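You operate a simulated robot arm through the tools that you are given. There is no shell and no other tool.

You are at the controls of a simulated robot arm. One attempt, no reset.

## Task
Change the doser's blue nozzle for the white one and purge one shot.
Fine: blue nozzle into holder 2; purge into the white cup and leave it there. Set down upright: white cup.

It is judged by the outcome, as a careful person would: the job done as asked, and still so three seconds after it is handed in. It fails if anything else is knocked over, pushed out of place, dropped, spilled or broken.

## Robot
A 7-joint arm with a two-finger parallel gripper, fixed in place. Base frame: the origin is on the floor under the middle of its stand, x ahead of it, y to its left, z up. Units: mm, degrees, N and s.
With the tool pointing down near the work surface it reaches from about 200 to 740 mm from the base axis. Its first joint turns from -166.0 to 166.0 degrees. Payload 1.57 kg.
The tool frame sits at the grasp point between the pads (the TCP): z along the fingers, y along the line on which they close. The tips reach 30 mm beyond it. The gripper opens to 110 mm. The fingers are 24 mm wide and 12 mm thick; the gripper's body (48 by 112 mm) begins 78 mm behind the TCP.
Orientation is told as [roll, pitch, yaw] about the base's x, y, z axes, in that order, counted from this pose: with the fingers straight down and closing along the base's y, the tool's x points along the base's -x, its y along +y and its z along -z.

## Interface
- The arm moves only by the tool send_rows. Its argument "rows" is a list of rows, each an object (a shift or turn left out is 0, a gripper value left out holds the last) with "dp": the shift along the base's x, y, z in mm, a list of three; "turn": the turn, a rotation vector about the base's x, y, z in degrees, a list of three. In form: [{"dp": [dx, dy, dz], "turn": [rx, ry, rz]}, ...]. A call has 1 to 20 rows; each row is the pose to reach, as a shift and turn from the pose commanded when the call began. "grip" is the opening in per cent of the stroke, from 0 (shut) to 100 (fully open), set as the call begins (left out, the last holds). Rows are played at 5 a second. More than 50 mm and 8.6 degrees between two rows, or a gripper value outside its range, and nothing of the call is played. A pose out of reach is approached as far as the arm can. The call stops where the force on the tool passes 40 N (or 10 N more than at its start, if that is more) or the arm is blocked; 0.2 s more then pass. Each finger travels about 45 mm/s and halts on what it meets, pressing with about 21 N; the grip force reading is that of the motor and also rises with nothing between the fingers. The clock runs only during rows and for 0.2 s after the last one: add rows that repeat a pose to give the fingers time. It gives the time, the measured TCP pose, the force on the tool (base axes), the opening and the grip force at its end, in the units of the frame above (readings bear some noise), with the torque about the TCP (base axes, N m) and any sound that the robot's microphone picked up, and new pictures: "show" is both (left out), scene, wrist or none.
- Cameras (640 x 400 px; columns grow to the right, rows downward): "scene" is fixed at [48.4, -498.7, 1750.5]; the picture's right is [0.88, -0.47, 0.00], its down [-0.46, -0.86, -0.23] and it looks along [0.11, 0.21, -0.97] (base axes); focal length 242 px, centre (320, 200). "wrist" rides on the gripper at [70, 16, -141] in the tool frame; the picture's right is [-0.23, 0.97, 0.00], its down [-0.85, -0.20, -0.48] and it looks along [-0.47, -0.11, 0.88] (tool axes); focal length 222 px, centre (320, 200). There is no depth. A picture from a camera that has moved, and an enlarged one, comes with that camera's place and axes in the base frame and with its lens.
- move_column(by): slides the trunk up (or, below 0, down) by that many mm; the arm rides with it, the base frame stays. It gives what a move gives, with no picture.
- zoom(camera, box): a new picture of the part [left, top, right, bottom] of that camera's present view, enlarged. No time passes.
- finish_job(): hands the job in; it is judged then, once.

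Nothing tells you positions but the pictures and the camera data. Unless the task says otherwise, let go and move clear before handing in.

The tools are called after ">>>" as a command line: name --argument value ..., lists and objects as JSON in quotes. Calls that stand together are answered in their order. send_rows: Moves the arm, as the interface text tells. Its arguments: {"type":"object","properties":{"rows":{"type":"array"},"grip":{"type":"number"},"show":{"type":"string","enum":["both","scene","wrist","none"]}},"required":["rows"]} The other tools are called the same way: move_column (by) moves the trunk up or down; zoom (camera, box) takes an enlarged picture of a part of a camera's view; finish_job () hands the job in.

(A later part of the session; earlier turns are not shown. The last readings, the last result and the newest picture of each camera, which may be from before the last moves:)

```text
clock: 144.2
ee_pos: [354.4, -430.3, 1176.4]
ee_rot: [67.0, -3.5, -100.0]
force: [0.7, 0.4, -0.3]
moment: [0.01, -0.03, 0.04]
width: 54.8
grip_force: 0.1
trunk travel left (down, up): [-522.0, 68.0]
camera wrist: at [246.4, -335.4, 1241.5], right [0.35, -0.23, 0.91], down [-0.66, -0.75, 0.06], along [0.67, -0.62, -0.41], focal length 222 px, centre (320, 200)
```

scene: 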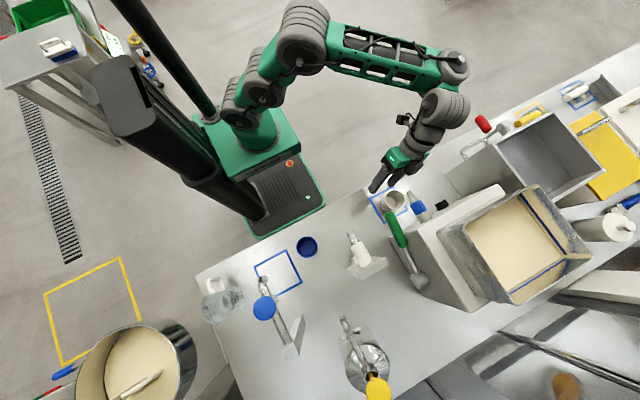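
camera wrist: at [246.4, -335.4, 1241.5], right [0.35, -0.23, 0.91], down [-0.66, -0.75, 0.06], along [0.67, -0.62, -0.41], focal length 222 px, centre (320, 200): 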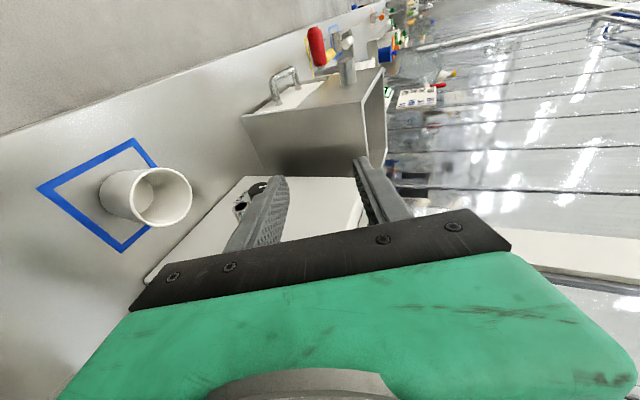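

>>> send_rows --rows '[{"dp": [0, -25, 0]}, {"dp": [0, -50, 0]}, {"dp": [-10, -65, 0]}, {"dp": [-20, -65, 0]}, {"dp": [-20, -65, 0]}]' --show "wrist"

>>> zoom --camera "wrist" --box '[150, 60, 330, 220]'

```text
clock: 145.4
ee_pos: [335.1, -495.9, 1177.8]
ee_rot: [66.9, -3.5, -99.9]
force: [-0.8, -0.5, 0.3]
moment: [0.03, -0.02, 0.0]
width: 54.9
grip_force: 0.1
trunk travel left (down, up): [-522.0, 68.0]
camera wrist: at [227.0, -399.9, 1241.5], right [0.35, -0.23, 0.91], down [-0.66, -0.75, 0.06], along [0.67, -0.62, -0.42], focal length 222 px, centre (320, 200)
```

wrist: 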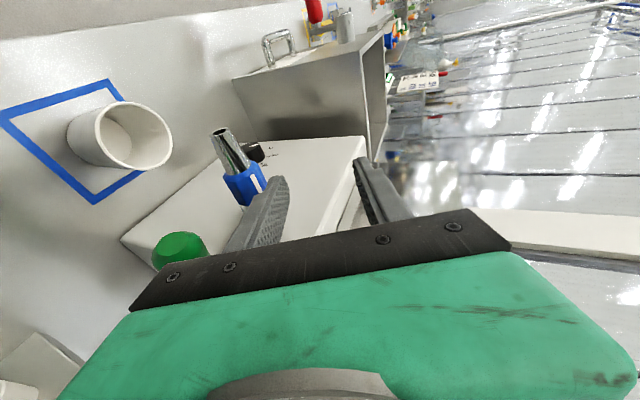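

```text
2.50 times, centred on (240, 140) of wrist
camera zoom: at [227.0, -399.9, 1241.5], right [0.35, -0.23, 0.91], down [-0.66, -0.75, 0.06], along [0.67, -0.62, -0.42], focal length 555 px, centre (520, 350)
```

zoom: 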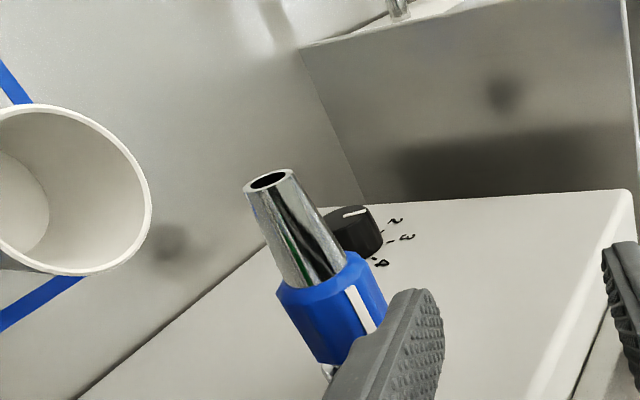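

>>> send_rows --rows '[{"dp": [-5, -5, 15]}, {"dp": [-10, -10, 32]}, {"dp": [-10, -10, 32]}]' --show "none"

>>> zoom --camera "wrist" --box '[140, 60, 300, 220]'

```text
clock: 146.2
ee_pos: [325.6, -505.1, 1210.3]
ee_rot: [66.8, -3.5, -100.0]
force: [0.6, -0.1, 0.2]
moment: [-0.02, 0.03, 0.02]
width: 55.1
grip_force: 0.0
trunk travel left (down, up): [-522.0, 68.0]
```

```text
2.50 times, centred on (220, 140) of wrist
camera zoom: at [217.5, -409.0, 1274.8], right [0.35, -0.23, 0.91], down [-0.66, -0.75, 0.06], along [0.67, -0.62, -0.42], focal length 555 px, centre (570, 350)
```

zoom: 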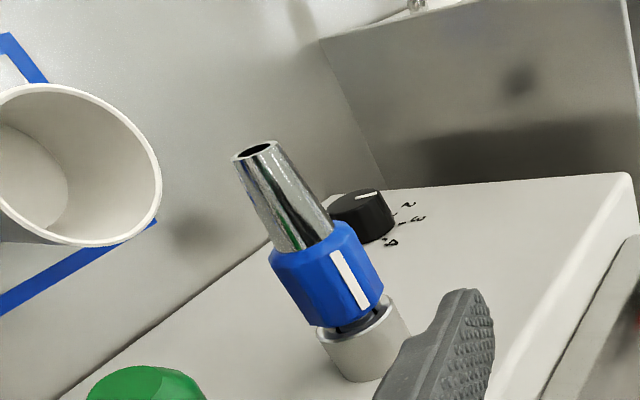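

>>> zoom --camera "wrist" --box '[200, 115, 250, 160]'

```text
8.89 times, centred on (225, 138) of wrist
camera zoom: at [217.5, -409.0, 1274.8], right [0.35, -0.23, 0.91], down [-0.66, -0.75, 0.06], along [0.67, -0.62, -0.42], focal length 1974 px, centre (1164, 756)
```

zoom: 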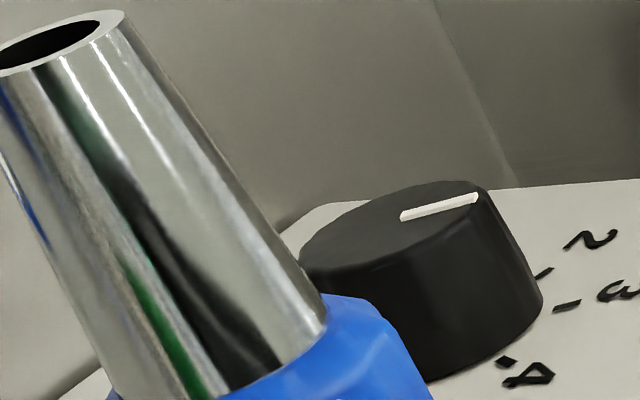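

>>> zoom --camera "wrist" --box '[205, 165, 255, 215]'

```text
8.00 times, centred on (230, 190) of wrist
camera zoom: at [217.5, -409.0, 1274.8], right [0.35, -0.23, 0.91], down [-0.66, -0.75, 0.06], along [0.67, -0.62, -0.42], focal length 1777 px, centre (1040, 280)
```

zoom: 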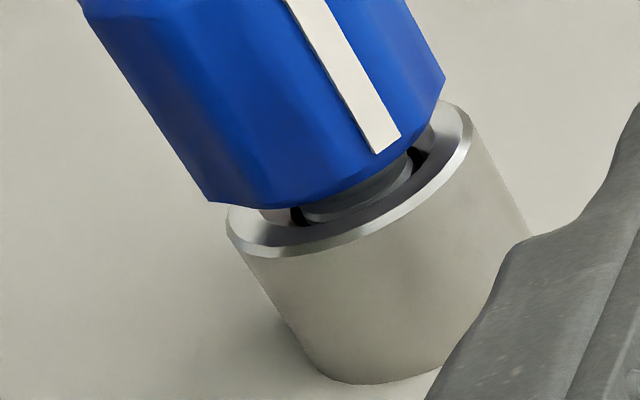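

Now it's clear: the socket has two slots, at top and bottom, so this is a bayonet. The nozzle must have its mark straight up (90°) or down to come out. The mark is at about 106° now, so about 16° more is needed. I'll regrip, turn 16°, then pull.

>>> send_rows --rows '[{"dp": [0, 20, 0]}, {"dp": [0, 40, 0]}, {"dp": [2, 40, 0], "turn": [0, 8, 0]}, {"dp": [4, 40, -10], "turn": [0, 16, 0]}, {"dp": [6, 40, -20], "turn": [0, 24, 0]}, {"dp": [8, 40, -40], "turn": [0, 32, 0]}, {"dp": [10, 40, -60], "turn": [0, 39, 0]}, {"dp": [10, 25, -75], "turn": [0, 39, 0]}, {"dp": [10, 11, -80], "turn": [0, 39, 0]}, {"dp": [10, 11, -80], "turn": [0, 39, 0]}]' --grip 44 --show "none"

>>> zoom --camera "wrist" --box '[220, 80, 420, 240]'

```text
clock: 148.4
ee_pos: [336.4, -496.4, 1128.6]
ee_rot: [28.0, -9.1, -95.6]
force: [0.2, 0.6, -0.6]
moment: [-0.01, 0.0, -0.02]
width: 48.0
grip_force: 0.0
trunk travel left (down, up): [-522.0, 68.0]
```

```text
2.50 times, centred on (320, 160) of wrist
camera zoom: at [292.6, -399.9, 1246.9], right [0.84, -0.23, 0.49], down [-0.48, -0.75, 0.46], along [0.26, -0.62, -0.74], focal length 555 px, centre (320, 300)
```

zoom: 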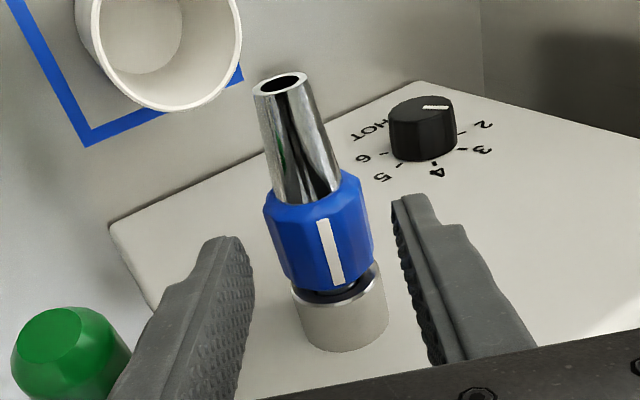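

>>> send_rows --rows '[{"dp": [5, -1.3, -10]}, {"dp": [10, -2.6, -20]}, {"dp": [14.5, -4, -29]}, {"dp": [14.5, -4, -29]}]' --show "none"

>>> send_rows --rows '[{"dp": [0, 0, 0]}, {"dp": [0, 0, 0]}, {"dp": [0, 0, 0]}, {"dp": [0.7, 0.2, 0.3], "turn": [0, 4, 0]}, {"dp": [1.5, 0.4, 0.6], "turn": [0, 8, 0]}, {"dp": [2.3, 0.6, 0.9], "turn": [0, 12, 0]}, {"dp": [3, 0.8, 1], "turn": [0, 16.5, 0]}, {"dp": [3, 0.8, 1], "turn": [0, 16.5, 0]}]' --grip 18 --show "none"

>>> zoom --camera "wrist" --box '[220, 80, 420, 240]'

```text
clock: 149.4
ee_pos: [349.5, -498.3, 1100.9]
ee_rot: [28.0, -9.1, -95.4]
force: [-0.4, 0.2, -0.1]
moment: [0.01, -0.03, 0.01]
width: 48.7
grip_force: 0.0
trunk travel left (down, up): [-522.0, 68.0]
```

```text
clock: 151.2
ee_pos: [352.7, -498.0, 1101.0]
ee_rot: [11.2, -10.2, -92.7]
force: [0.7, 0.3, -2.4]
moment: [-0.05, -0.02, 0.26]
width: 32.7
grip_force: 21.0
trunk travel left (down, up): [-522.0, 68.0]
```

```text
2.50 times, centred on (320, 160) of wrist
camera zoom: at [346.5, -402.7, 1226.3], right [0.95, -0.23, 0.23], down [-0.32, -0.75, 0.58], along [0.04, -0.62, -0.79], focal length 555 px, centre (320, 300)
```

zoom: 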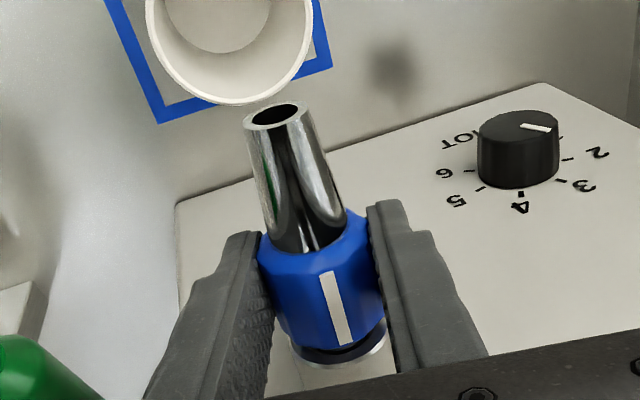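

The mark now points nearly straight up. Pull test.

>>> send_rows --rows '[{"dp": [0, 2, 0]}, {"dp": [0, 4, 0]}, {"dp": [0, 6, 0]}, {"dp": [0, 6, 0]}]' --show "none"

>>> zoom --camera "wrist" --box '[220, 80, 420, 240]'

>>> zoom --camera "scene" --box '[400, 185, 440, 225]'

```text
clock: 152.2
ee_pos: [352.7, -495.8, 1100.1]
ee_rot: [11.3, -10.2, -92.9]
force: [0.8, -18.4, -0.8]
moment: [-0.26, 0.0, 0.17]
width: 32.6
grip_force: 21.6
trunk travel left (down, up): [-522.0, 68.0]
```

```text
2.50 times, centred on (320, 160) of wrist
camera zoom: at [346.2, -399.5, 1226.7], right [0.94, -0.24, 0.23], down [-0.33, -0.75, 0.58], along [0.04, -0.62, -0.78], focal length 555 px, centre (320, 300)
```

zoom: 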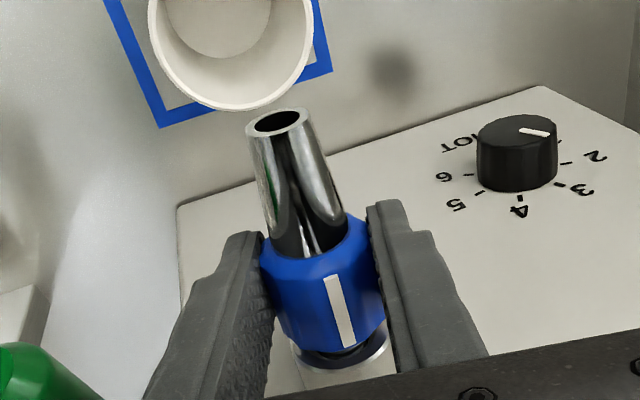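

```text
10.00 times, centred on (420, 205) of scene
camera zoom: at [48.4, -498.7, 1750.5], right [0.88, -0.47, 0.0], down [-0.46, -0.86, -0.23], along [0.11, 0.21, -0.97], focal length 2425 px, centre (-680, 150)
```

zoom: 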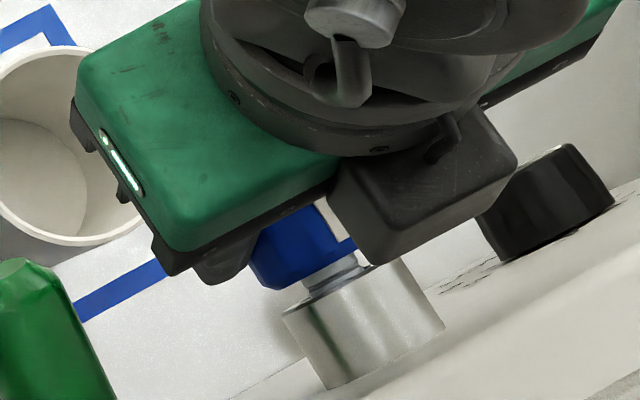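

>>> zoom --camera "scene" --box '[414, 202, 430, 218]'

>>> zoom --camera "wrist" --box '[300, 180, 350, 230]'

```text
16.00 times, centred on (422, 210) of scene
camera zoom: at [48.4, -498.7, 1750.5], right [0.88, -0.47, 0.0], down [-0.46, -0.86, -0.23], along [0.11, 0.21, -0.97], focal length 3880 px, centre (-1312, 40)
```

zoom: 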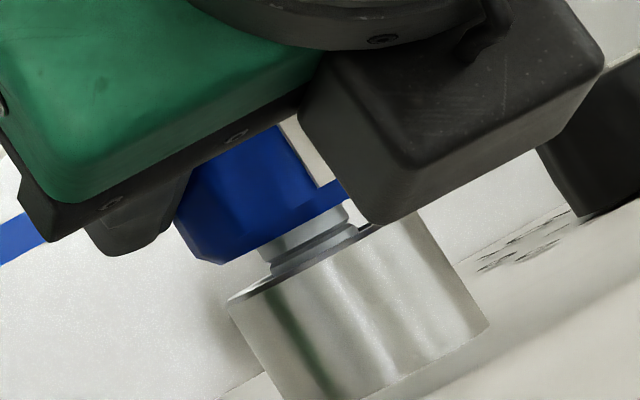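

```text
8.00 times, centred on (325, 205) of wrist
camera zoom: at [346.2, -399.5, 1226.7], right [0.94, -0.24, 0.23], down [-0.33, -0.75, 0.58], along [0.04, -0.62, -0.78], focal length 1777 px, centre (280, 160)
```

zoom: 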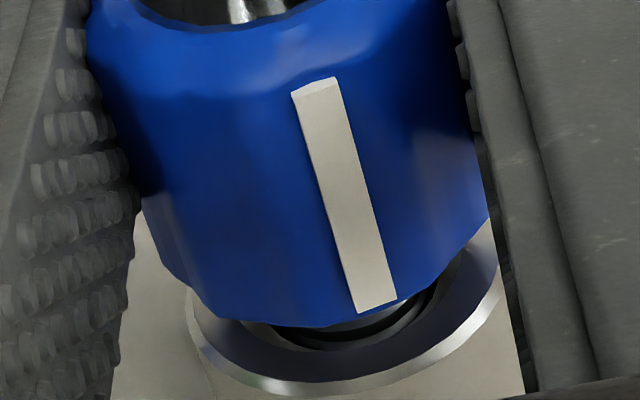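

The gap is now about 7.5 mm. It tracks the rotation at roughly 10 mm per turn, so it is a screw thread. Spinning the wrist with the tool pointing along -y would be far quicker, so I'll back off to open space and test whether that is reachable in this posture.

>>> send_rows --rows '[{"dp": [0, -2, 0]}, {"dp": [0, -2, 0]}, {"dp": [-3, 0, 15]}, {"dp": [-8, 10, 45], "turn": [0, 4, 0]}, {"dp": [-10, 40, 75], "turn": [0, 9, 0]}, {"dp": [-15, 70, 90], "turn": [0, 9, 0]}, {"dp": [-20, 100, 100], "turn": [0, 9, 0]}, {"dp": [-20, 100, 100], "turn": [0, 9, 0]}]' --grip 55 --show "none"

>>> send_rows --rows '[{"turn": [-8, 0, 0]}, {"turn": [-16, 0, 0]}, {"turn": [-24, 0, 0]}, {"turn": [-32, 0, 0]}, {"turn": [-40, 0, 0]}, {"turn": [-48, 0, 0]}, {"turn": [-56, 0, 0]}, {"turn": [-64, 0, 0]}, {"turn": [-72, 0, 0]}, {"turn": [-72, 0, 0]}]' --show "scene"

```text
clock: 154.0
ee_pos: [331.5, -391.0, 1202.4]
ee_rot: [2.1, -10.5, -91.0]
force: [1.0, 0.8, 0.6]
moment: [0.01, 0.01, -0.04]
width: 60.5
grip_force: 0.1
trunk travel left (down, up): [-522.0, 68.0]
```

```text
clock: 156.2
ee_pos: [334.0, -391.1, 1200.6]
ee_rot: [9.7, -82.7, -97.7]
force: [-0.2, 0.1, 0.0]
moment: [0.04, -0.04, -0.03]
width: 60.7
grip_force: 0.1
trunk travel left (down, up): [-522.0, 68.0]
```

scene: 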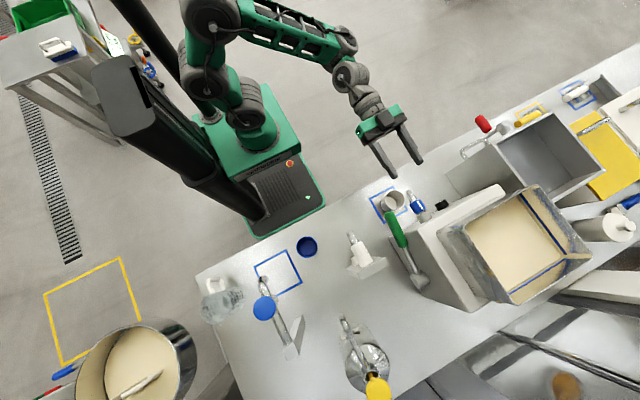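

In this elbow-up posture the tool can point horizontally along -y with no reach problem. I'll square it up exactly and test the spin range about the tool axis.

>>> send_rows --rows '[{"turn": [-3.6, 0.6, -1]}, {"turn": [-7.2, 1.2, -2.1]}, {"turn": [-7.2, 1.2, -2.1]}]' --show "none"

>>> send_rows --rows '[{"turn": [0, 8, 0]}, {"turn": [0, 16, 0]}, {"turn": [0, 24, 0]}, {"turn": [0, 32, 0]}, {"turn": [0, 40, 0]}, {"turn": [0, 48, 0]}, {"turn": [0, 56, 0]}, {"turn": [0, 64, 0]}, {"turn": [0, 72, 0]}, {"turn": [0, 80, 0]}, {"turn": [0, 88, 0]}, {"turn": [0, 96, 0]}, {"turn": [0, 104, 0]}, {"turn": [0, 112, 0]}, {"turn": [0, 120, 0]}, {"turn": [0, 120, 0]}]' --show "none"

```text
clock: 157.0
ee_pos: [333.2, -391.1, 1201.6]
ee_rot: [-14.3, -89.8, -76.0]
force: [-0.2, -0.3, 0.3]
moment: [0.01, 0.02, -0.01]
width: 60.3
grip_force: 0.0
trunk travel left (down, up): [-522.0, 68.0]
```

```text
clock: 160.4
ee_pos: [330.9, -392.1, 1200.8]
ee_rot: [-90.4, 30.2, -0.3]
force: [0.1, -0.6, 0.0]
moment: [-0.01, 0.0, 0.0]
width: 60.5
grip_force: 0.1
trunk travel left (down, up): [-522.0, 68.0]
```

>>> send_rows --rows '[{"turn": [0, 8, 0]}, {"turn": [0, 16, 0]}, {"turn": [0, 24, 0]}, {"turn": [0, 32, 0]}, {"turn": [0, 40, 0]}, {"turn": [0, 48, 0]}, {"turn": [0, 56, 0]}, {"turn": [0, 64, 0]}, {"turn": [0, 72, 0]}, {"turn": [0, 80, 0]}, {"turn": [0, 88, 0]}, {"turn": [0, 96, 0]}, {"turn": [0, 96, 0]}]' --show "none"

```text
clock: 163.2
ee_pos: [333.6, -393.0, 1200.3]
ee_rot: [90.1, 53.9, -179.6]
force: [0.3, -0.1, 0.8]
moment: [0.01, -0.05, -0.01]
width: 60.4
grip_force: 0.1
trunk travel left (down, up): [-522.0, 68.0]
```

The spin is free through at least 216°. I'll move to the nozzle axis in front of the tip and wind back to about -90°, to have a long unscrewing stroke.

>>> send_rows --rows '[{"dp": [3, 0, -15], "turn": [0, -8, 0]}, {"dp": [6, 0, -30], "turn": [0, -16, 0]}, {"dp": [9, 0, -45], "turn": [0, -24, 0]}, {"dp": [12, 0, -60], "turn": [0, -32, 0]}, {"dp": [15, 0, -75], "turn": [0, -40, 0]}, {"dp": [18, 0, -90], "turn": [0, -48, 0]}, {"dp": [21, 0, -105], "turn": [0, -56, 0]}, {"dp": [21.5, 0, -113], "turn": [0, -64, 0]}, {"dp": [21.5, 0, -113], "turn": [0, -72, 0]}, {"dp": [21.5, 0, -113], "turn": [0, -80, 0]}, {"dp": [21.5, 0, -113], "turn": [0, -88, 0]}, {"dp": [21.5, 0, -113], "turn": [0, -96, 0]}, {"dp": [21.5, 0, -113], "turn": [0, -104, 0]}, {"dp": [21.5, 0, -113], "turn": [0, -112, 0]}, {"dp": [21.5, 0, -113], "turn": [0, -120, 0]}, {"dp": [21.5, 0, -113], "turn": [0, -128, 0]}, {"dp": [21.5, 0, -113], "turn": [0, -136, 0]}, {"dp": [21.5, 0, -113], "turn": [0, -144, 0]}, {"dp": [21.5, 0, -113], "turn": [0, -152, 0]}, {"dp": [21.5, 0, -113], "turn": [0, -152, 0]}]' --show "none"

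>>> send_rows --rows '[{"turn": [0, -8, 0]}, {"turn": [0, -16, 0]}, {"turn": [0, -24, 0]}, {"turn": [0, -32, 0]}, {"turn": [0, -40, 0]}, {"turn": [0, -48, 0]}, {"turn": [0, -56, 0]}, {"turn": [0, -64, 0]}, {"turn": [0, -72, 0]}, {"turn": [0, -80, 0]}, {"turn": [0, -88, 0]}, {"turn": [0, -96, 0]}, {"turn": [0, -104, 0]}, {"turn": [0, -112, 0]}, {"turn": [0, -120, 0]}, {"turn": [0, -128, 0]}, {"turn": [0, -136, 0]}, {"turn": [0, -144, 0]}, {"turn": [0, -152, 0]}, {"turn": [0, -152, 0]}]' --show "both"

```text
clock: 167.4
ee_pos: [353.9, -394.3, 1090.0]
ee_rot: [-90.1, -26.2, -0.2]
force: [0.7, 0.9, 0.3]
moment: [0.03, 0.02, -0.02]
width: 60.4
grip_force: 0.0
trunk travel left (down, up): [-522.0, 68.0]
```

```text
clock: 171.6
ee_pos: [355.7, -392.3, 1087.9]
ee_rot: [89.7, -1.9, -179.7]
force: [0.3, -0.2, -0.1]
moment: [-0.01, -0.01, 0.0]
width: 60.6
grip_force: 0.0
trunk travel left (down, up): [-522.0, 68.0]
camera wrist: at [425.5, -248.9, 1101.8], right [-0.19, -0.01, 0.98], down [-0.86, 0.48, -0.17], along [-0.47, -0.88, -0.1], focal length 222 px, centre (320, 200)
```

scene: 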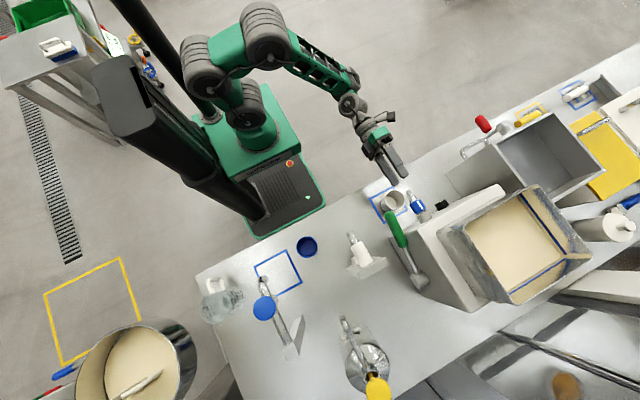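
wrist: 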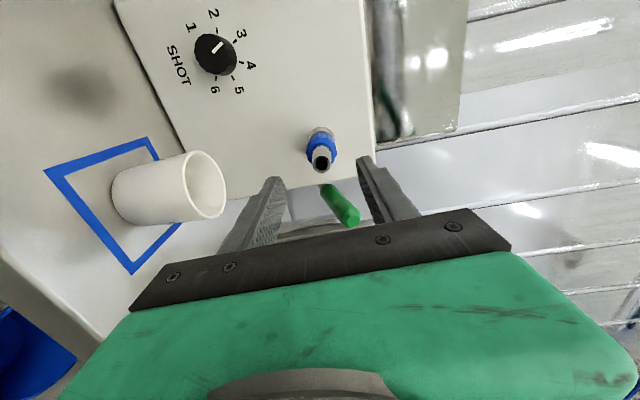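

The nozzle is straight ahead between the fingers. I'll zoom in to fine-align before advancing.

>>> zoom --camera "wrist" --box '[280, 100, 360, 190]'

```text
4.44 times, centred on (320, 145) of wrist
camera zoom: at [425.5, -248.9, 1101.8], right [-0.19, -0.01, 0.98], down [-0.86, 0.48, -0.17], along [-0.47, -0.88, -0.1], focal length 987 px, centre (320, 444)
```

zoom: 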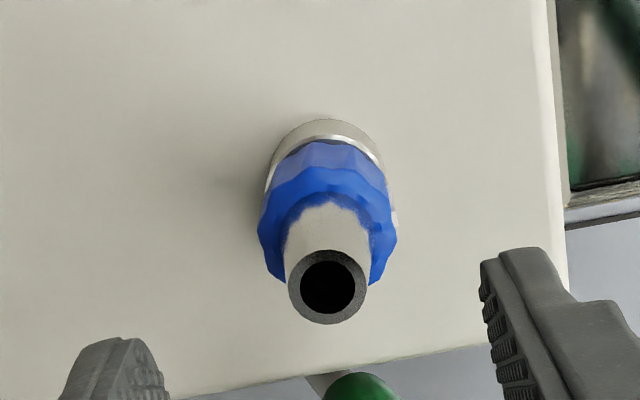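

Aligned within about 1 mm. I'll advance to straddle the collar from the front.

>>> send_rows --rows '[{"dp": [0, -20, 0.5]}, {"dp": [0, -40, 0.5]}, {"dp": [0, -60, 0.5]}, {"dp": [0, -78, 0.5]}, {"dp": [0, -91, 0.5]}, {"dp": [0, -91, 0.5]}]' --grip 50 --show "wrist"

>>> zoom --camera "scene" --box '[380, 160, 460, 230]'

```text
clock: 173.0
ee_pos: [357.1, -482.9, 1088.0]
ee_rot: [89.7, -2.0, -179.8]
force: [0.1, -0.6, 0.1]
moment: [0.01, 0.0, -0.04]
width: 55.2
grip_force: 0.1
trunk travel left (down, up): [-522.0, 68.0]
camera wrist: at [427.0, -340.3, 1101.2], right [-0.19, -0.01, 0.98], down [-0.86, 0.48, -0.17], along [-0.47, -0.88, -0.1], focal length 222 px, centre (320, 200)
```

wrist: 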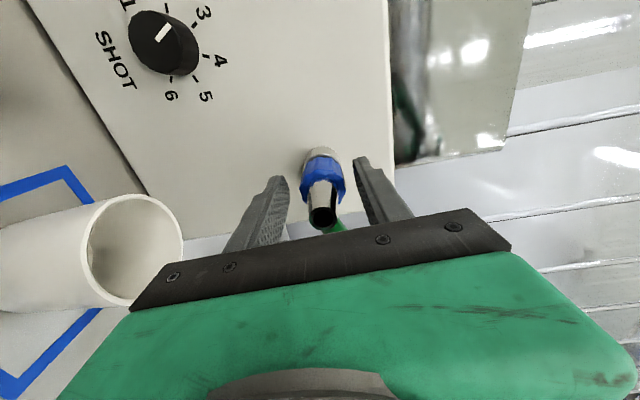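

```text
5.71 times, centred on (420, 195) of scene
camera zoom: at [48.4, -498.7, 1750.5], right [0.88, -0.47, 0.0], down [-0.46, -0.86, -0.23], along [0.11, 0.21, -0.97], focal length 1386 px, centre (-251, 229)
```

zoom: 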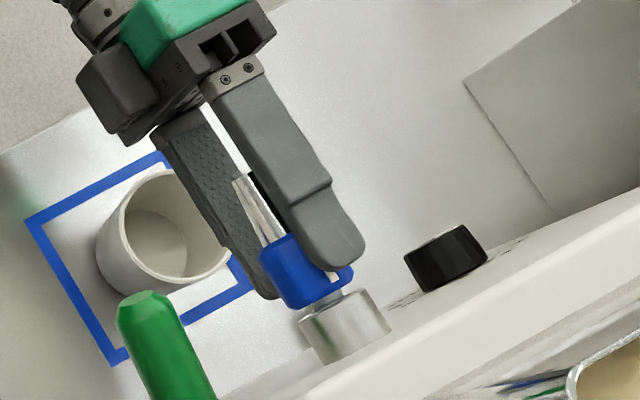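

>>> zoom --camera "wrist" --box '[270, 130, 380, 250]'

```text
3.33 times, centred on (325, 190) of wrist
camera zoom: at [427.0, -340.3, 1101.2], right [-0.19, -0.01, 0.98], down [-0.86, 0.48, -0.17], along [-0.47, -0.88, -0.1], focal length 740 px, centre (303, 233)
```

zoom: 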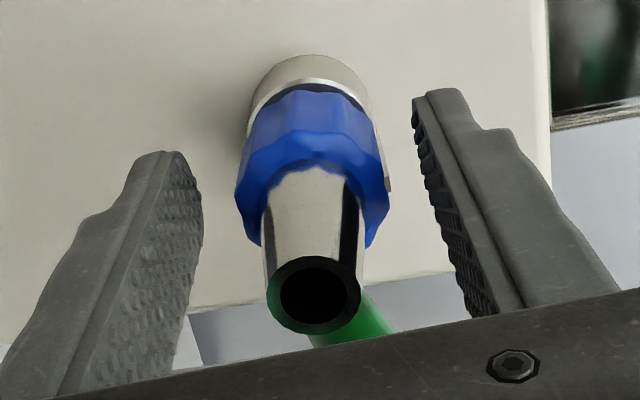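

Fine alignment is good (1.4 mm). I'll close and spin to unscrew, with a slight outward drift.

>>> send_rows --rows '[{"dp": [0, 0, 1]}, {"dp": [0, 0, 1]}, {"dp": [0, 0, 1]}, {"dp": [0, 0, 1]}, {"dp": [0, 0, 1]}]' --grip 18 --show "none"

>>> send_rows --rows '[{"dp": [0, 0.2, 0], "turn": [0, 6, 0]}, {"dp": [0, 0.4, 0], "turn": [0, 12, 0]}, {"dp": [0, 0.6, 0], "turn": [0, 18, 0]}, {"dp": [0, 0.8, 0], "turn": [0, 24, 0]}, {"dp": [0, 1, 0], "turn": [0, 30, 0]}, {"dp": [0, 1.2, 0], "turn": [0, 36, 0]}, {"dp": [0, 1.4, 0], "turn": [0, 42, 0]}, {"dp": [0, 1.6, 0], "turn": [0, 48, 0]}, {"dp": [0, 1.8, 0], "turn": [0, 54, 0]}, {"dp": [0, 2, 0], "turn": [0, 60, 0]}, {"dp": [0, 2, 0], "turn": [0, 60, 0]}]' --show "wrist"

>>> zoom --camera "scene" --box '[400, 185, 440, 225]'

```text
clock: 174.2
ee_pos: [356.0, -483.8, 1090.9]
ee_rot: [89.8, -2.0, -179.9]
force: [0.2, 0.6, -0.4]
moment: [-0.31, 0.05, 0.01]
width: 32.8
grip_force: 21.3
trunk travel left (down, up): [-522.0, 68.0]
```

```text
clock: 176.6
ee_pos: [355.8, -480.5, 1089.2]
ee_rot: [89.3, -62.1, -179.6]
force: [8.4, -6.4, 3.6]
moment: [-0.24, 0.03, 0.49]
width: 33.0
grip_force: 21.3
trunk travel left (down, up): [-522.0, 68.0]
camera wrist: at [403.1, -338.2, 1034.5], right [0.75, 0.0, 0.66], down [-0.58, 0.48, 0.67], along [-0.32, -0.88, 0.36], focal length 222 px, centre (320, 200)
```

wrist: 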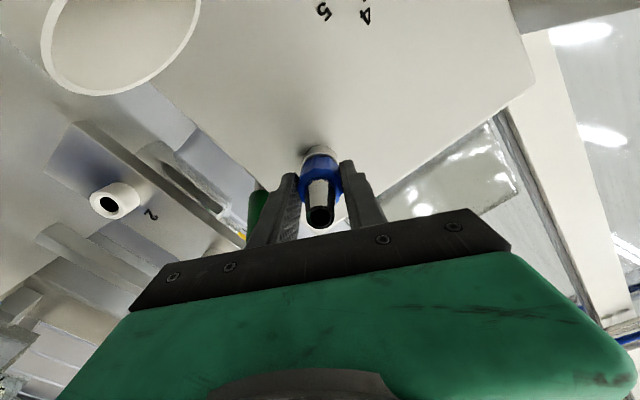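

```text
10.00 times, centred on (420, 205) of scene
camera zoom: at [48.4, -498.7, 1750.5], right [0.88, -0.47, 0.0], down [-0.46, -0.86, -0.23], along [0.11, 0.21, -0.97], focal length 2425 px, centre (-680, 150)
```

zoom: 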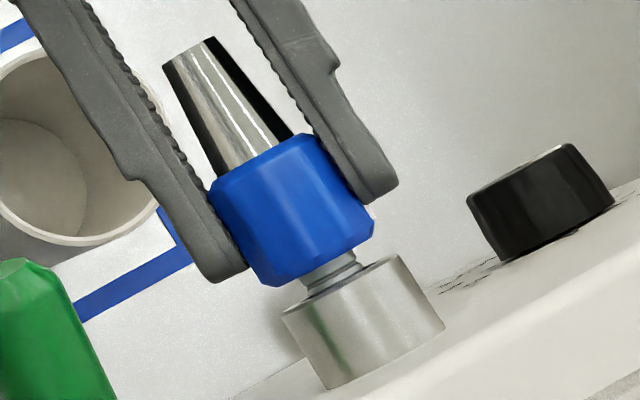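

Works well: the neck is coming out. Continue the spin by about 140°.

>>> send_rows --rows '[{"dp": [0, 0.2, 0], "turn": [0, 7.5, 0]}, {"dp": [0, 0.4, 0], "turn": [0, 15, 0]}, {"dp": [0, 0.6, 0], "turn": [0, 22.5, 0]}, {"dp": [0, 0.8, 0], "turn": [0, 30, 0]}, {"dp": [0, 1, 0], "turn": [0, 37.5, 0]}, {"dp": [0, 1.2, 0], "turn": [0, 45, 0]}, {"dp": [0, 1.4, 0], "turn": [0, 52.5, 0]}, {"dp": [0, 1.6, 0], "turn": [0, 60, 0]}, {"dp": [0, 1.8, 0], "turn": [0, 67.5, 0]}, {"dp": [0, 2, 0], "turn": [0, 75, 0]}, {"dp": [0, 2.2, 0], "turn": [0, 82.5, 0]}, {"dp": [0, 2.4, 0], "turn": [0, 90, 0]}, {"dp": [0, 2.6, 0], "turn": [0, 97.5, 0]}, {"dp": [0, 2.8, 0], "turn": [0, 105, 0]}, {"dp": [0, 3, 0], "turn": [0, 112.5, 0]}, {"dp": [0, 3.2, 0], "turn": [0, 120, 0]}, {"dp": [0, 3.4, 0], "turn": [0, 127.5, 0]}, {"dp": [0, 3.6, 0], "turn": [0, 135, 0]}, {"dp": [0, 3.8, 0], "turn": [0, 142.5, 0]}, {"dp": [0, 3.8, 0], "turn": [0, 142.5, 0]}]' --show "none"

>>> zoom --camera "scene" --box '[400, 185, 440, 225]'

```text
clock: 180.8
ee_pos: [354.1, -478.5, 1089.9]
ee_rot: [-90.3, 24.8, -0.2]
force: [0.2, 0.7, 0.4]
moment: [0.02, 0.0, 0.01]
width: 32.6
grip_force: 21.3
trunk travel left (down, up): [-522.0, 68.0]
```

```text
10.00 times, centred on (420, 205) of scene
camera zoom: at [48.4, -498.7, 1750.5], right [0.88, -0.47, 0.0], down [-0.46, -0.86, -0.23], along [0.11, 0.21, -0.97], focal length 2425 px, centre (-680, 150)
```

zoom: 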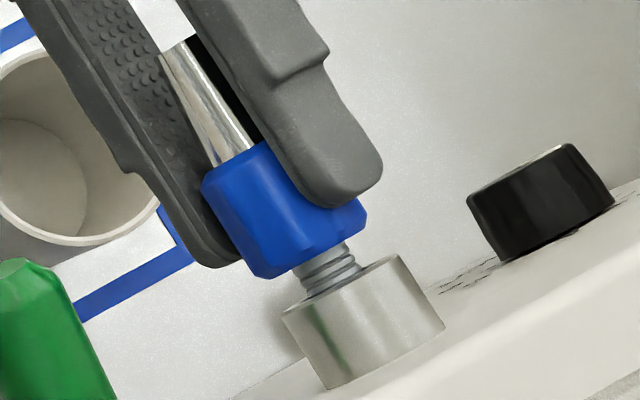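

The shank is threaded, and forces are now near zero, so it may be out of the thread. A gentle pull test.

>>> send_rows --rows '[{"dp": [0, 2, 0]}, {"dp": [0, 4, 0]}, {"dp": [0, 6, 0]}, {"dp": [0, 6, 0]}]' --show "none"

>>> zoom --camera "scene" --box '[400, 185, 440, 225]'

```text
clock: 181.8
ee_pos: [355.1, -471.8, 1088.9]
ee_rot: [-90.3, 24.4, -0.2]
force: [-0.1, -0.3, 0.1]
moment: [0.01, 0.02, -0.02]
width: 32.9
grip_force: 21.2
trunk travel left (down, up): [-522.0, 68.0]
```

```text
10.00 times, centred on (420, 205) of scene
camera zoom: at [48.4, -498.7, 1750.5], right [0.88, -0.47, 0.0], down [-0.46, -0.86, -0.23], along [0.11, 0.21, -0.97], focal length 2425 px, centre (-680, 150)
```

zoom: 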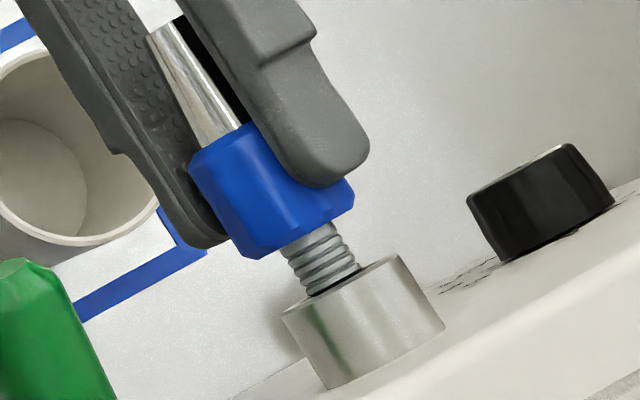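

It's free. Withdraw it fully.

>>> send_rows --rows '[{"dp": [0, 10, 0]}, {"dp": [0, 20, 0]}, {"dp": [0, 30, 0]}, {"dp": [0, 45, 0]}, {"dp": [0, 60, 0]}, {"dp": [0, 60, 0]}]' --show "both"

>>> zoom --camera "scene" --box '[380, 140, 450, 230]'

```text
clock: 183.2
ee_pos: [355.2, -410.6, 1090.7]
ee_rot: [-90.3, 24.6, -0.3]
force: [-0.4, -0.6, -0.1]
moment: [0.03, 0.0, 0.01]
width: 32.7
grip_force: 21.2
trunk travel left (down, up): [-522.0, 68.0]
camera wrist: at [285.0, -267.7, 1101.8], right [-0.2, -0.01, -0.98], down [0.86, 0.48, -0.18], along [0.47, -0.88, -0.09], focal length 222 px, centre (320, 200)
```

scene: 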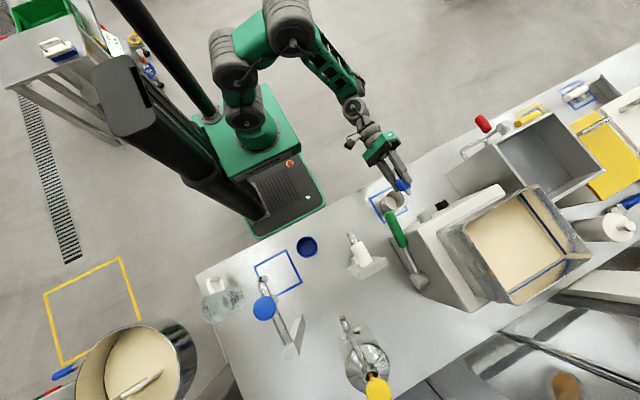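
wrist: 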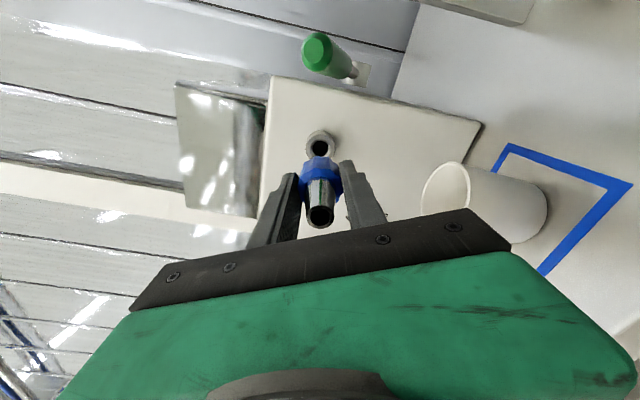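

```text
4.44 times, centred on (415, 185) of scene
camera zoom: at [48.4, -498.7, 1750.5], right [0.88, -0.47, 0.0], down [-0.46, -0.86, -0.23], along [0.11, 0.21, -0.97], focal length 1078 px, centre (-102, 267)
```

zoom: 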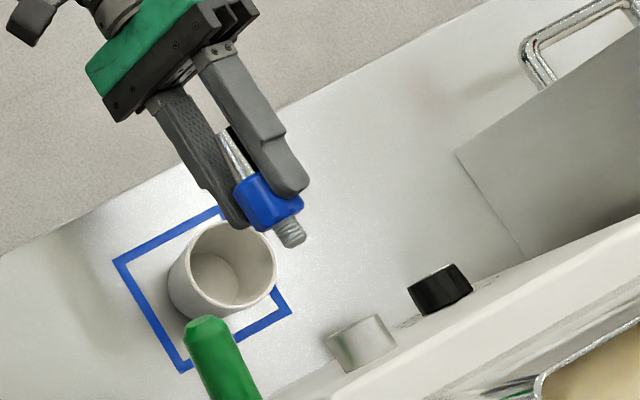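

The blue nozzle is out with its threaded shank. I'll back away, roll the camera upward, and travel toward holder peg 2.

>>> send_rows --rows '[{"dp": [0, 12, 0], "turn": [0, 6, 0]}, {"dp": [0, 25, 0], "turn": [0, 13, 0]}, {"dp": [0, 38, 0], "turn": [0, 20, 0]}, {"dp": [0, 50, 0], "turn": [0, 27, 0]}, {"dp": [-20, 50, 0], "turn": [0, 34, 0]}, {"dp": [-45, 50, 0], "turn": [0, 41, 0]}, {"dp": [-70, 50, 0], "turn": [0, 46, 0]}, {"dp": [-95, 50, 0], "turn": [0, 46, 0]}, {"dp": [-120, 50, 0], "turn": [0, 46, 0]}, {"dp": [-145, 50, 0], "turn": [0, 46, 0]}, {"dp": [-170, 50, 0], "turn": [0, 46, 0]}, {"dp": [-190, 50, 0], "turn": [0, 46, 0]}, {"dp": [-205, 50, 0], "turn": [0, 46, 0]}, {"dp": [-205, 50, 0], "turn": [0, 46, 0]}]' --show "both"

```text
clock: 186.2
ee_pos: [148.0, -360.3, 1089.8]
ee_rot: [-91.0, 70.5, -0.7]
force: [-0.3, -0.2, 0.4]
moment: [0.02, -0.03, 0.0]
width: 32.9
grip_force: 20.5
out of reach, approached as far as the arm can: row 4
trunk travel left (down, up): [-522.0, 68.0]
camera wrist: at [111.2, -217.5, 1147.8], right [-0.84, -0.01, -0.54], down [0.47, 0.48, -0.74], along [0.26, -0.88, -0.4], focal length 222 px, centre (320, 200)
```

scene: 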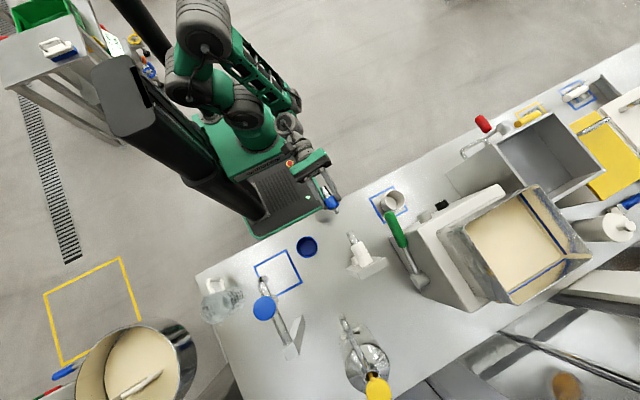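
wrist: 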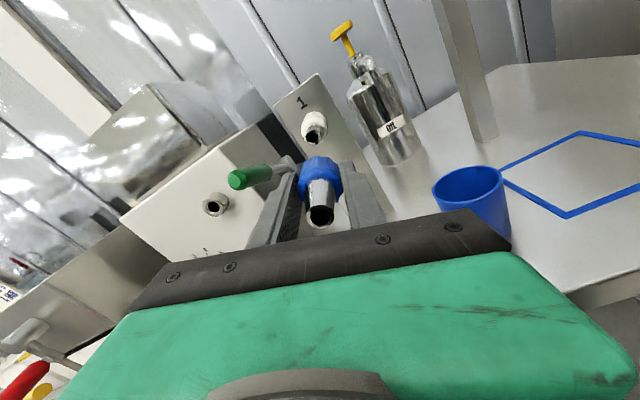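

>>> send_rows --rows '[{"dp": [0, -10, -20]}, {"dp": [0, -20, -40]}, {"dp": [1, -20, -65]}, {"dp": [1, -20, -90]}, {"dp": [1.5, -20, -110]}, {"dp": [1.5, -20, -118]}, {"dp": [1.5, -20, -118]}]' --show "both"

```text
clock: 187.8
ee_pos: [148.4, -397.8, 989.4]
ee_rot: [-88.7, 70.4, 1.4]
force: [0.0, 1.1, -0.1]
moment: [-0.02, 0.02, 0.01]
width: 32.7
grip_force: 20.9
out of reach, approached as far as the arm can: row 5, 6, 7
trunk travel left (down, up): [-522.0, 68.0]
camera wrist: at [110.7, -254.7, 1048.5], right [-0.84, 0.0, -0.54], down [0.47, 0.49, -0.74], along [0.26, -0.87, -0.41], focal length 222 px, centre (320, 200)
```

scene: 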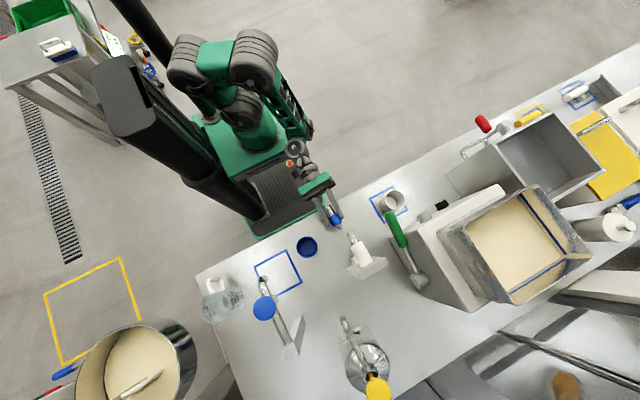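
wrist: 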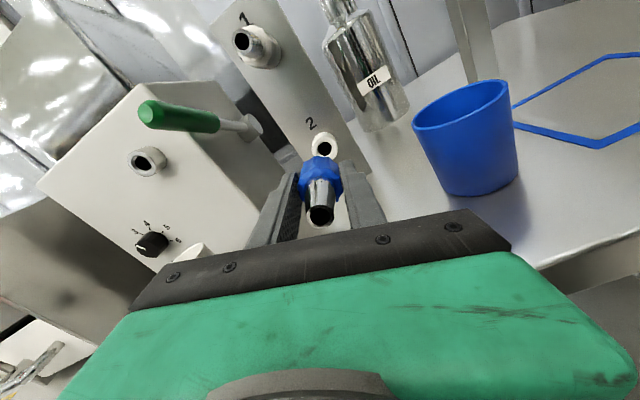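

Peg 2 is right ahead. The arm is at its lower limit here, so I'll use the column for the remaining height.

>>> move_column --by -40

>>> send_rows --rows '[{"dp": [0, 0, 10]}, {"dp": [1, 0, 22], "turn": [0, 0, 0]}, {"dp": [1, 0, 22]}]' --show "wrist"

>>> zoom --camera "wrist" --box '[280, 90, 370, 180]'

```text
clock: 188.6
ee_pos: [149.0, -396.8, 948.2]
ee_rot: [-88.7, 70.5, 1.4]
force: [-0.1, 0.6, -0.3]
moment: [-0.01, 0.01, 0.02]
width: 32.7
grip_force: 21.4
trunk travel left (down, up): [-482.0, 108.0]
```

```text
clock: 189.4
ee_pos: [149.4, -397.0, 970.1]
ee_rot: [-89.0, 70.4, 1.2]
force: [0.1, -0.6, -0.4]
moment: [0.0, 0.01, -0.01]
width: 32.8
grip_force: 21.3
trunk travel left (down, up): [-482.0, 108.0]
camera wrist: at [111.1, -254.8, 1030.0], right [-0.84, 0.0, -0.54], down [0.47, 0.48, -0.74], along [0.26, -0.87, -0.41], focal length 222 px, centre (320, 200)
```

wrist: 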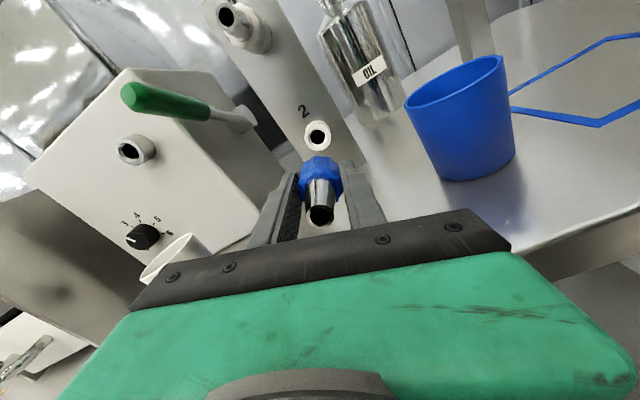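

```text
4.44 times, centred on (325, 135) of wrist
camera zoom: at [111.1, -254.8, 1030.0], right [-0.84, 0.0, -0.54], down [0.47, 0.48, -0.74], along [0.26, -0.87, -0.41], focal length 987 px, centre (298, 489)
```

zoom: 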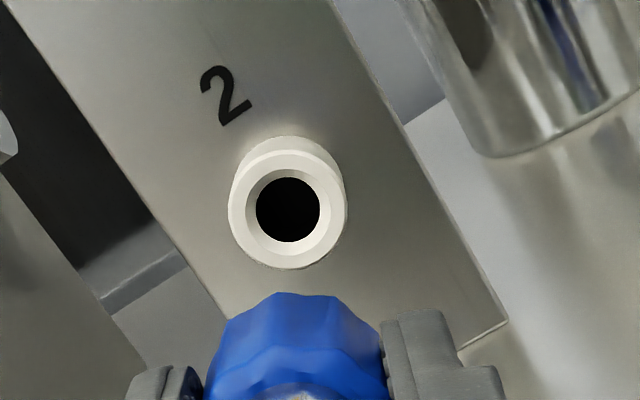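

>>> zoom --camera "wrist" --box '[270, 140, 380, 240]'

>>> zoom --camera "scene" --box '[300, 180, 380, 280]'

```text
4.00 times, centred on (325, 190) of wrist
camera zoom: at [111.1, -254.8, 1030.0], right [-0.84, 0.0, -0.54], down [0.47, 0.48, -0.74], along [0.26, -0.87, -0.41], focal length 888 px, centre (300, 240)
```

zoom: 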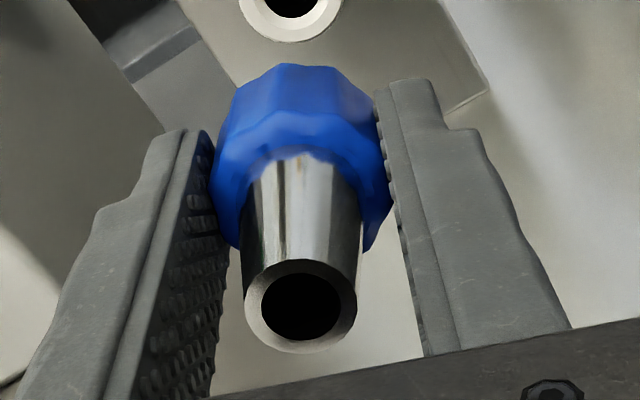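

```text
4.00 times, centred on (340, 230) of scene
camera zoom: at [48.4, -498.7, 1750.5], right [0.88, -0.47, 0.0], down [-0.46, -0.86, -0.23], along [0.11, 0.21, -0.97], focal length 970 px, centre (240, 80)
```

zoom: 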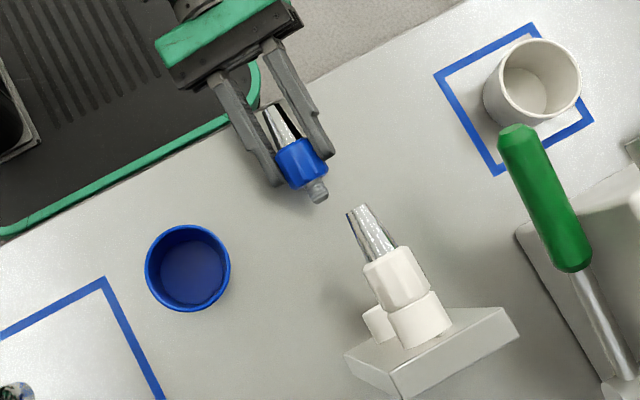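

Alignment: I need about +1 mm in x and +3.5 mm in z. I'll move forward to just short of the peg mouth and re-check.

>>> send_rows --rows '[{"dp": [1.2, -20, 3.5]}, {"dp": [1.2, -40, 3.5]}, {"dp": [1.2, -60, 3.5]}, {"dp": [1.2, -80, 3.5]}, {"dp": [1.2, -93, 3.5]}, {"dp": [1.2, -93, 3.5]}]' --show "wrist"

>>> zoom --camera "wrist" --box '[260, 110, 390, 240]'

>>> zoom --camera "scene" --box '[330, 200, 390, 280]'

```text
clock: 190.8
ee_pos: [151.7, -491.6, 972.0]
ee_rot: [-88.8, 70.5, 1.1]
force: [0.0, -0.4, -0.2]
moment: [0.03, 0.01, 0.02]
width: 32.5
grip_force: 21.2
trunk travel left (down, up): [-482.0, 108.0]
camera wrist: at [114.0, -348.4, 1033.0], right [-0.84, 0.0, -0.54], down [0.47, 0.48, -0.74], along [0.26, -0.87, -0.41], focal length 222 px, centre (320, 200)
```

wrist: 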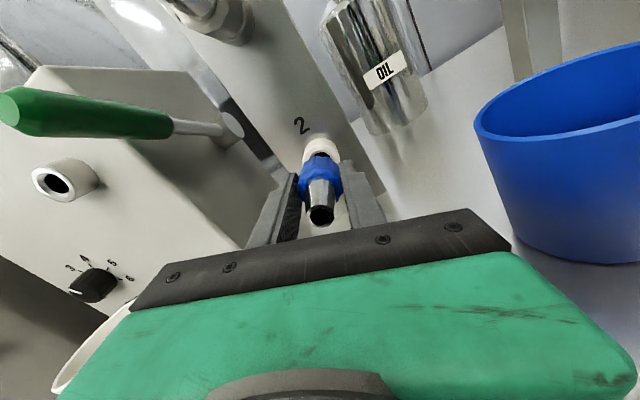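

```text
3.08 times, centred on (325, 175) of wrist
camera zoom: at [114.0, -348.4, 1033.0], right [-0.84, 0.0, -0.54], down [0.47, 0.48, -0.74], along [0.26, -0.87, -0.41], focal length 684 px, centre (305, 277)
```

zoom: 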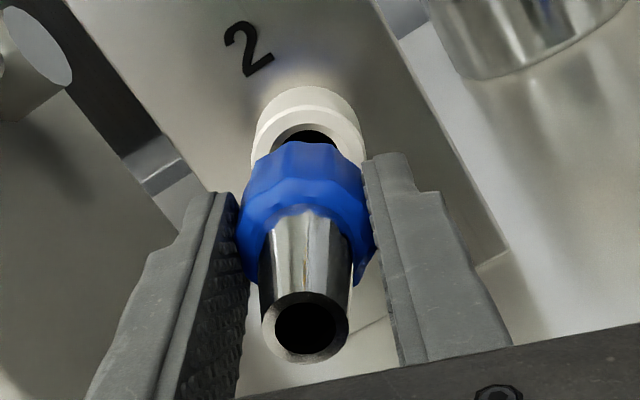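

```text
5.00 times, centred on (360, 240) of scene
camera zoom: at [48.4, -498.7, 1750.5], right [0.88, -0.47, 0.0], down [-0.46, -0.86, -0.23], along [0.11, 0.21, -0.97], focal length 1212 px, centre (120, 0)
```

zoom: 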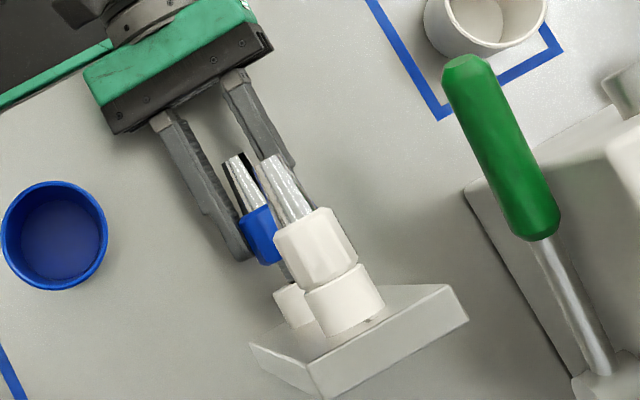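

Aligned within 1 mm. Insert slowly while watching force.

>>> send_rows --rows '[{"dp": [0, -4, 0]}, {"dp": [0, -8, 0]}, {"dp": [0, -12, 0]}, {"dp": [0, -15, 0]}, {"dp": [0, -15, 0]}]' --show "none"

>>> zoom --camera "wrist" --box '[260, 110, 390, 240]'

>>> zoom --camera "scene" --box '[340, 215, 380, 275]'

```text
clock: 192.0
ee_pos: [150.5, -505.0, 975.3]
ee_rot: [-89.0, 70.6, 1.2]
force: [-5.0, -1.1, 1.7]
moment: [-0.09, -0.01, -0.23]
width: 32.9
grip_force: 21.2
trunk travel left (down, up): [-482.0, 108.0]
```

```text
3.08 times, centred on (325, 175) of wrist
camera zoom: at [112.4, -362.5, 1034.1], right [-0.84, 0.0, -0.54], down [0.47, 0.48, -0.74], along [0.26, -0.87, -0.41], focal length 684 px, centre (305, 277)
```

zoom: 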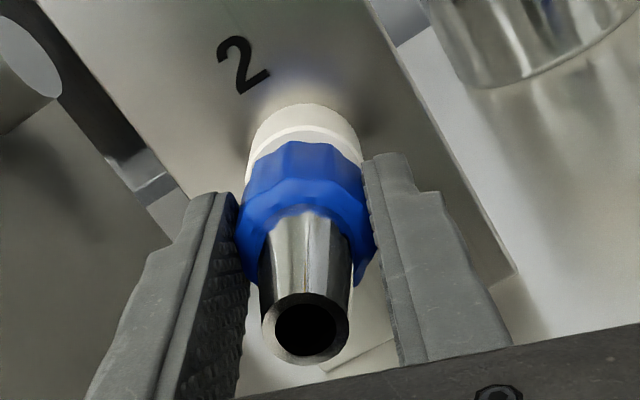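

```text
6.67 times, centred on (360, 245) of scene
camera zoom: at [48.4, -498.7, 1750.5], right [0.88, -0.47, 0.0], down [-0.46, -0.86, -0.23], along [0.11, 0.21, -0.97], focal length 1616 px, centre (53, -100)
```

zoom: 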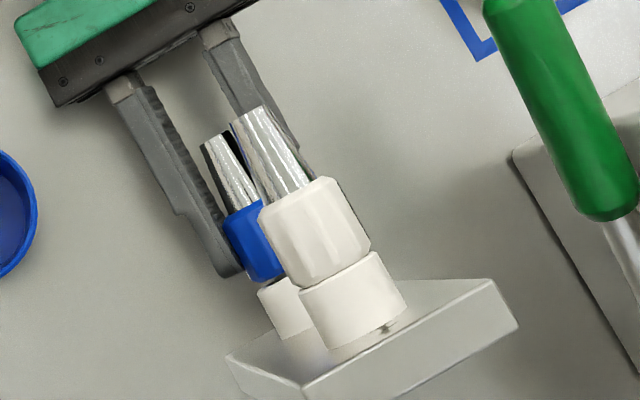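

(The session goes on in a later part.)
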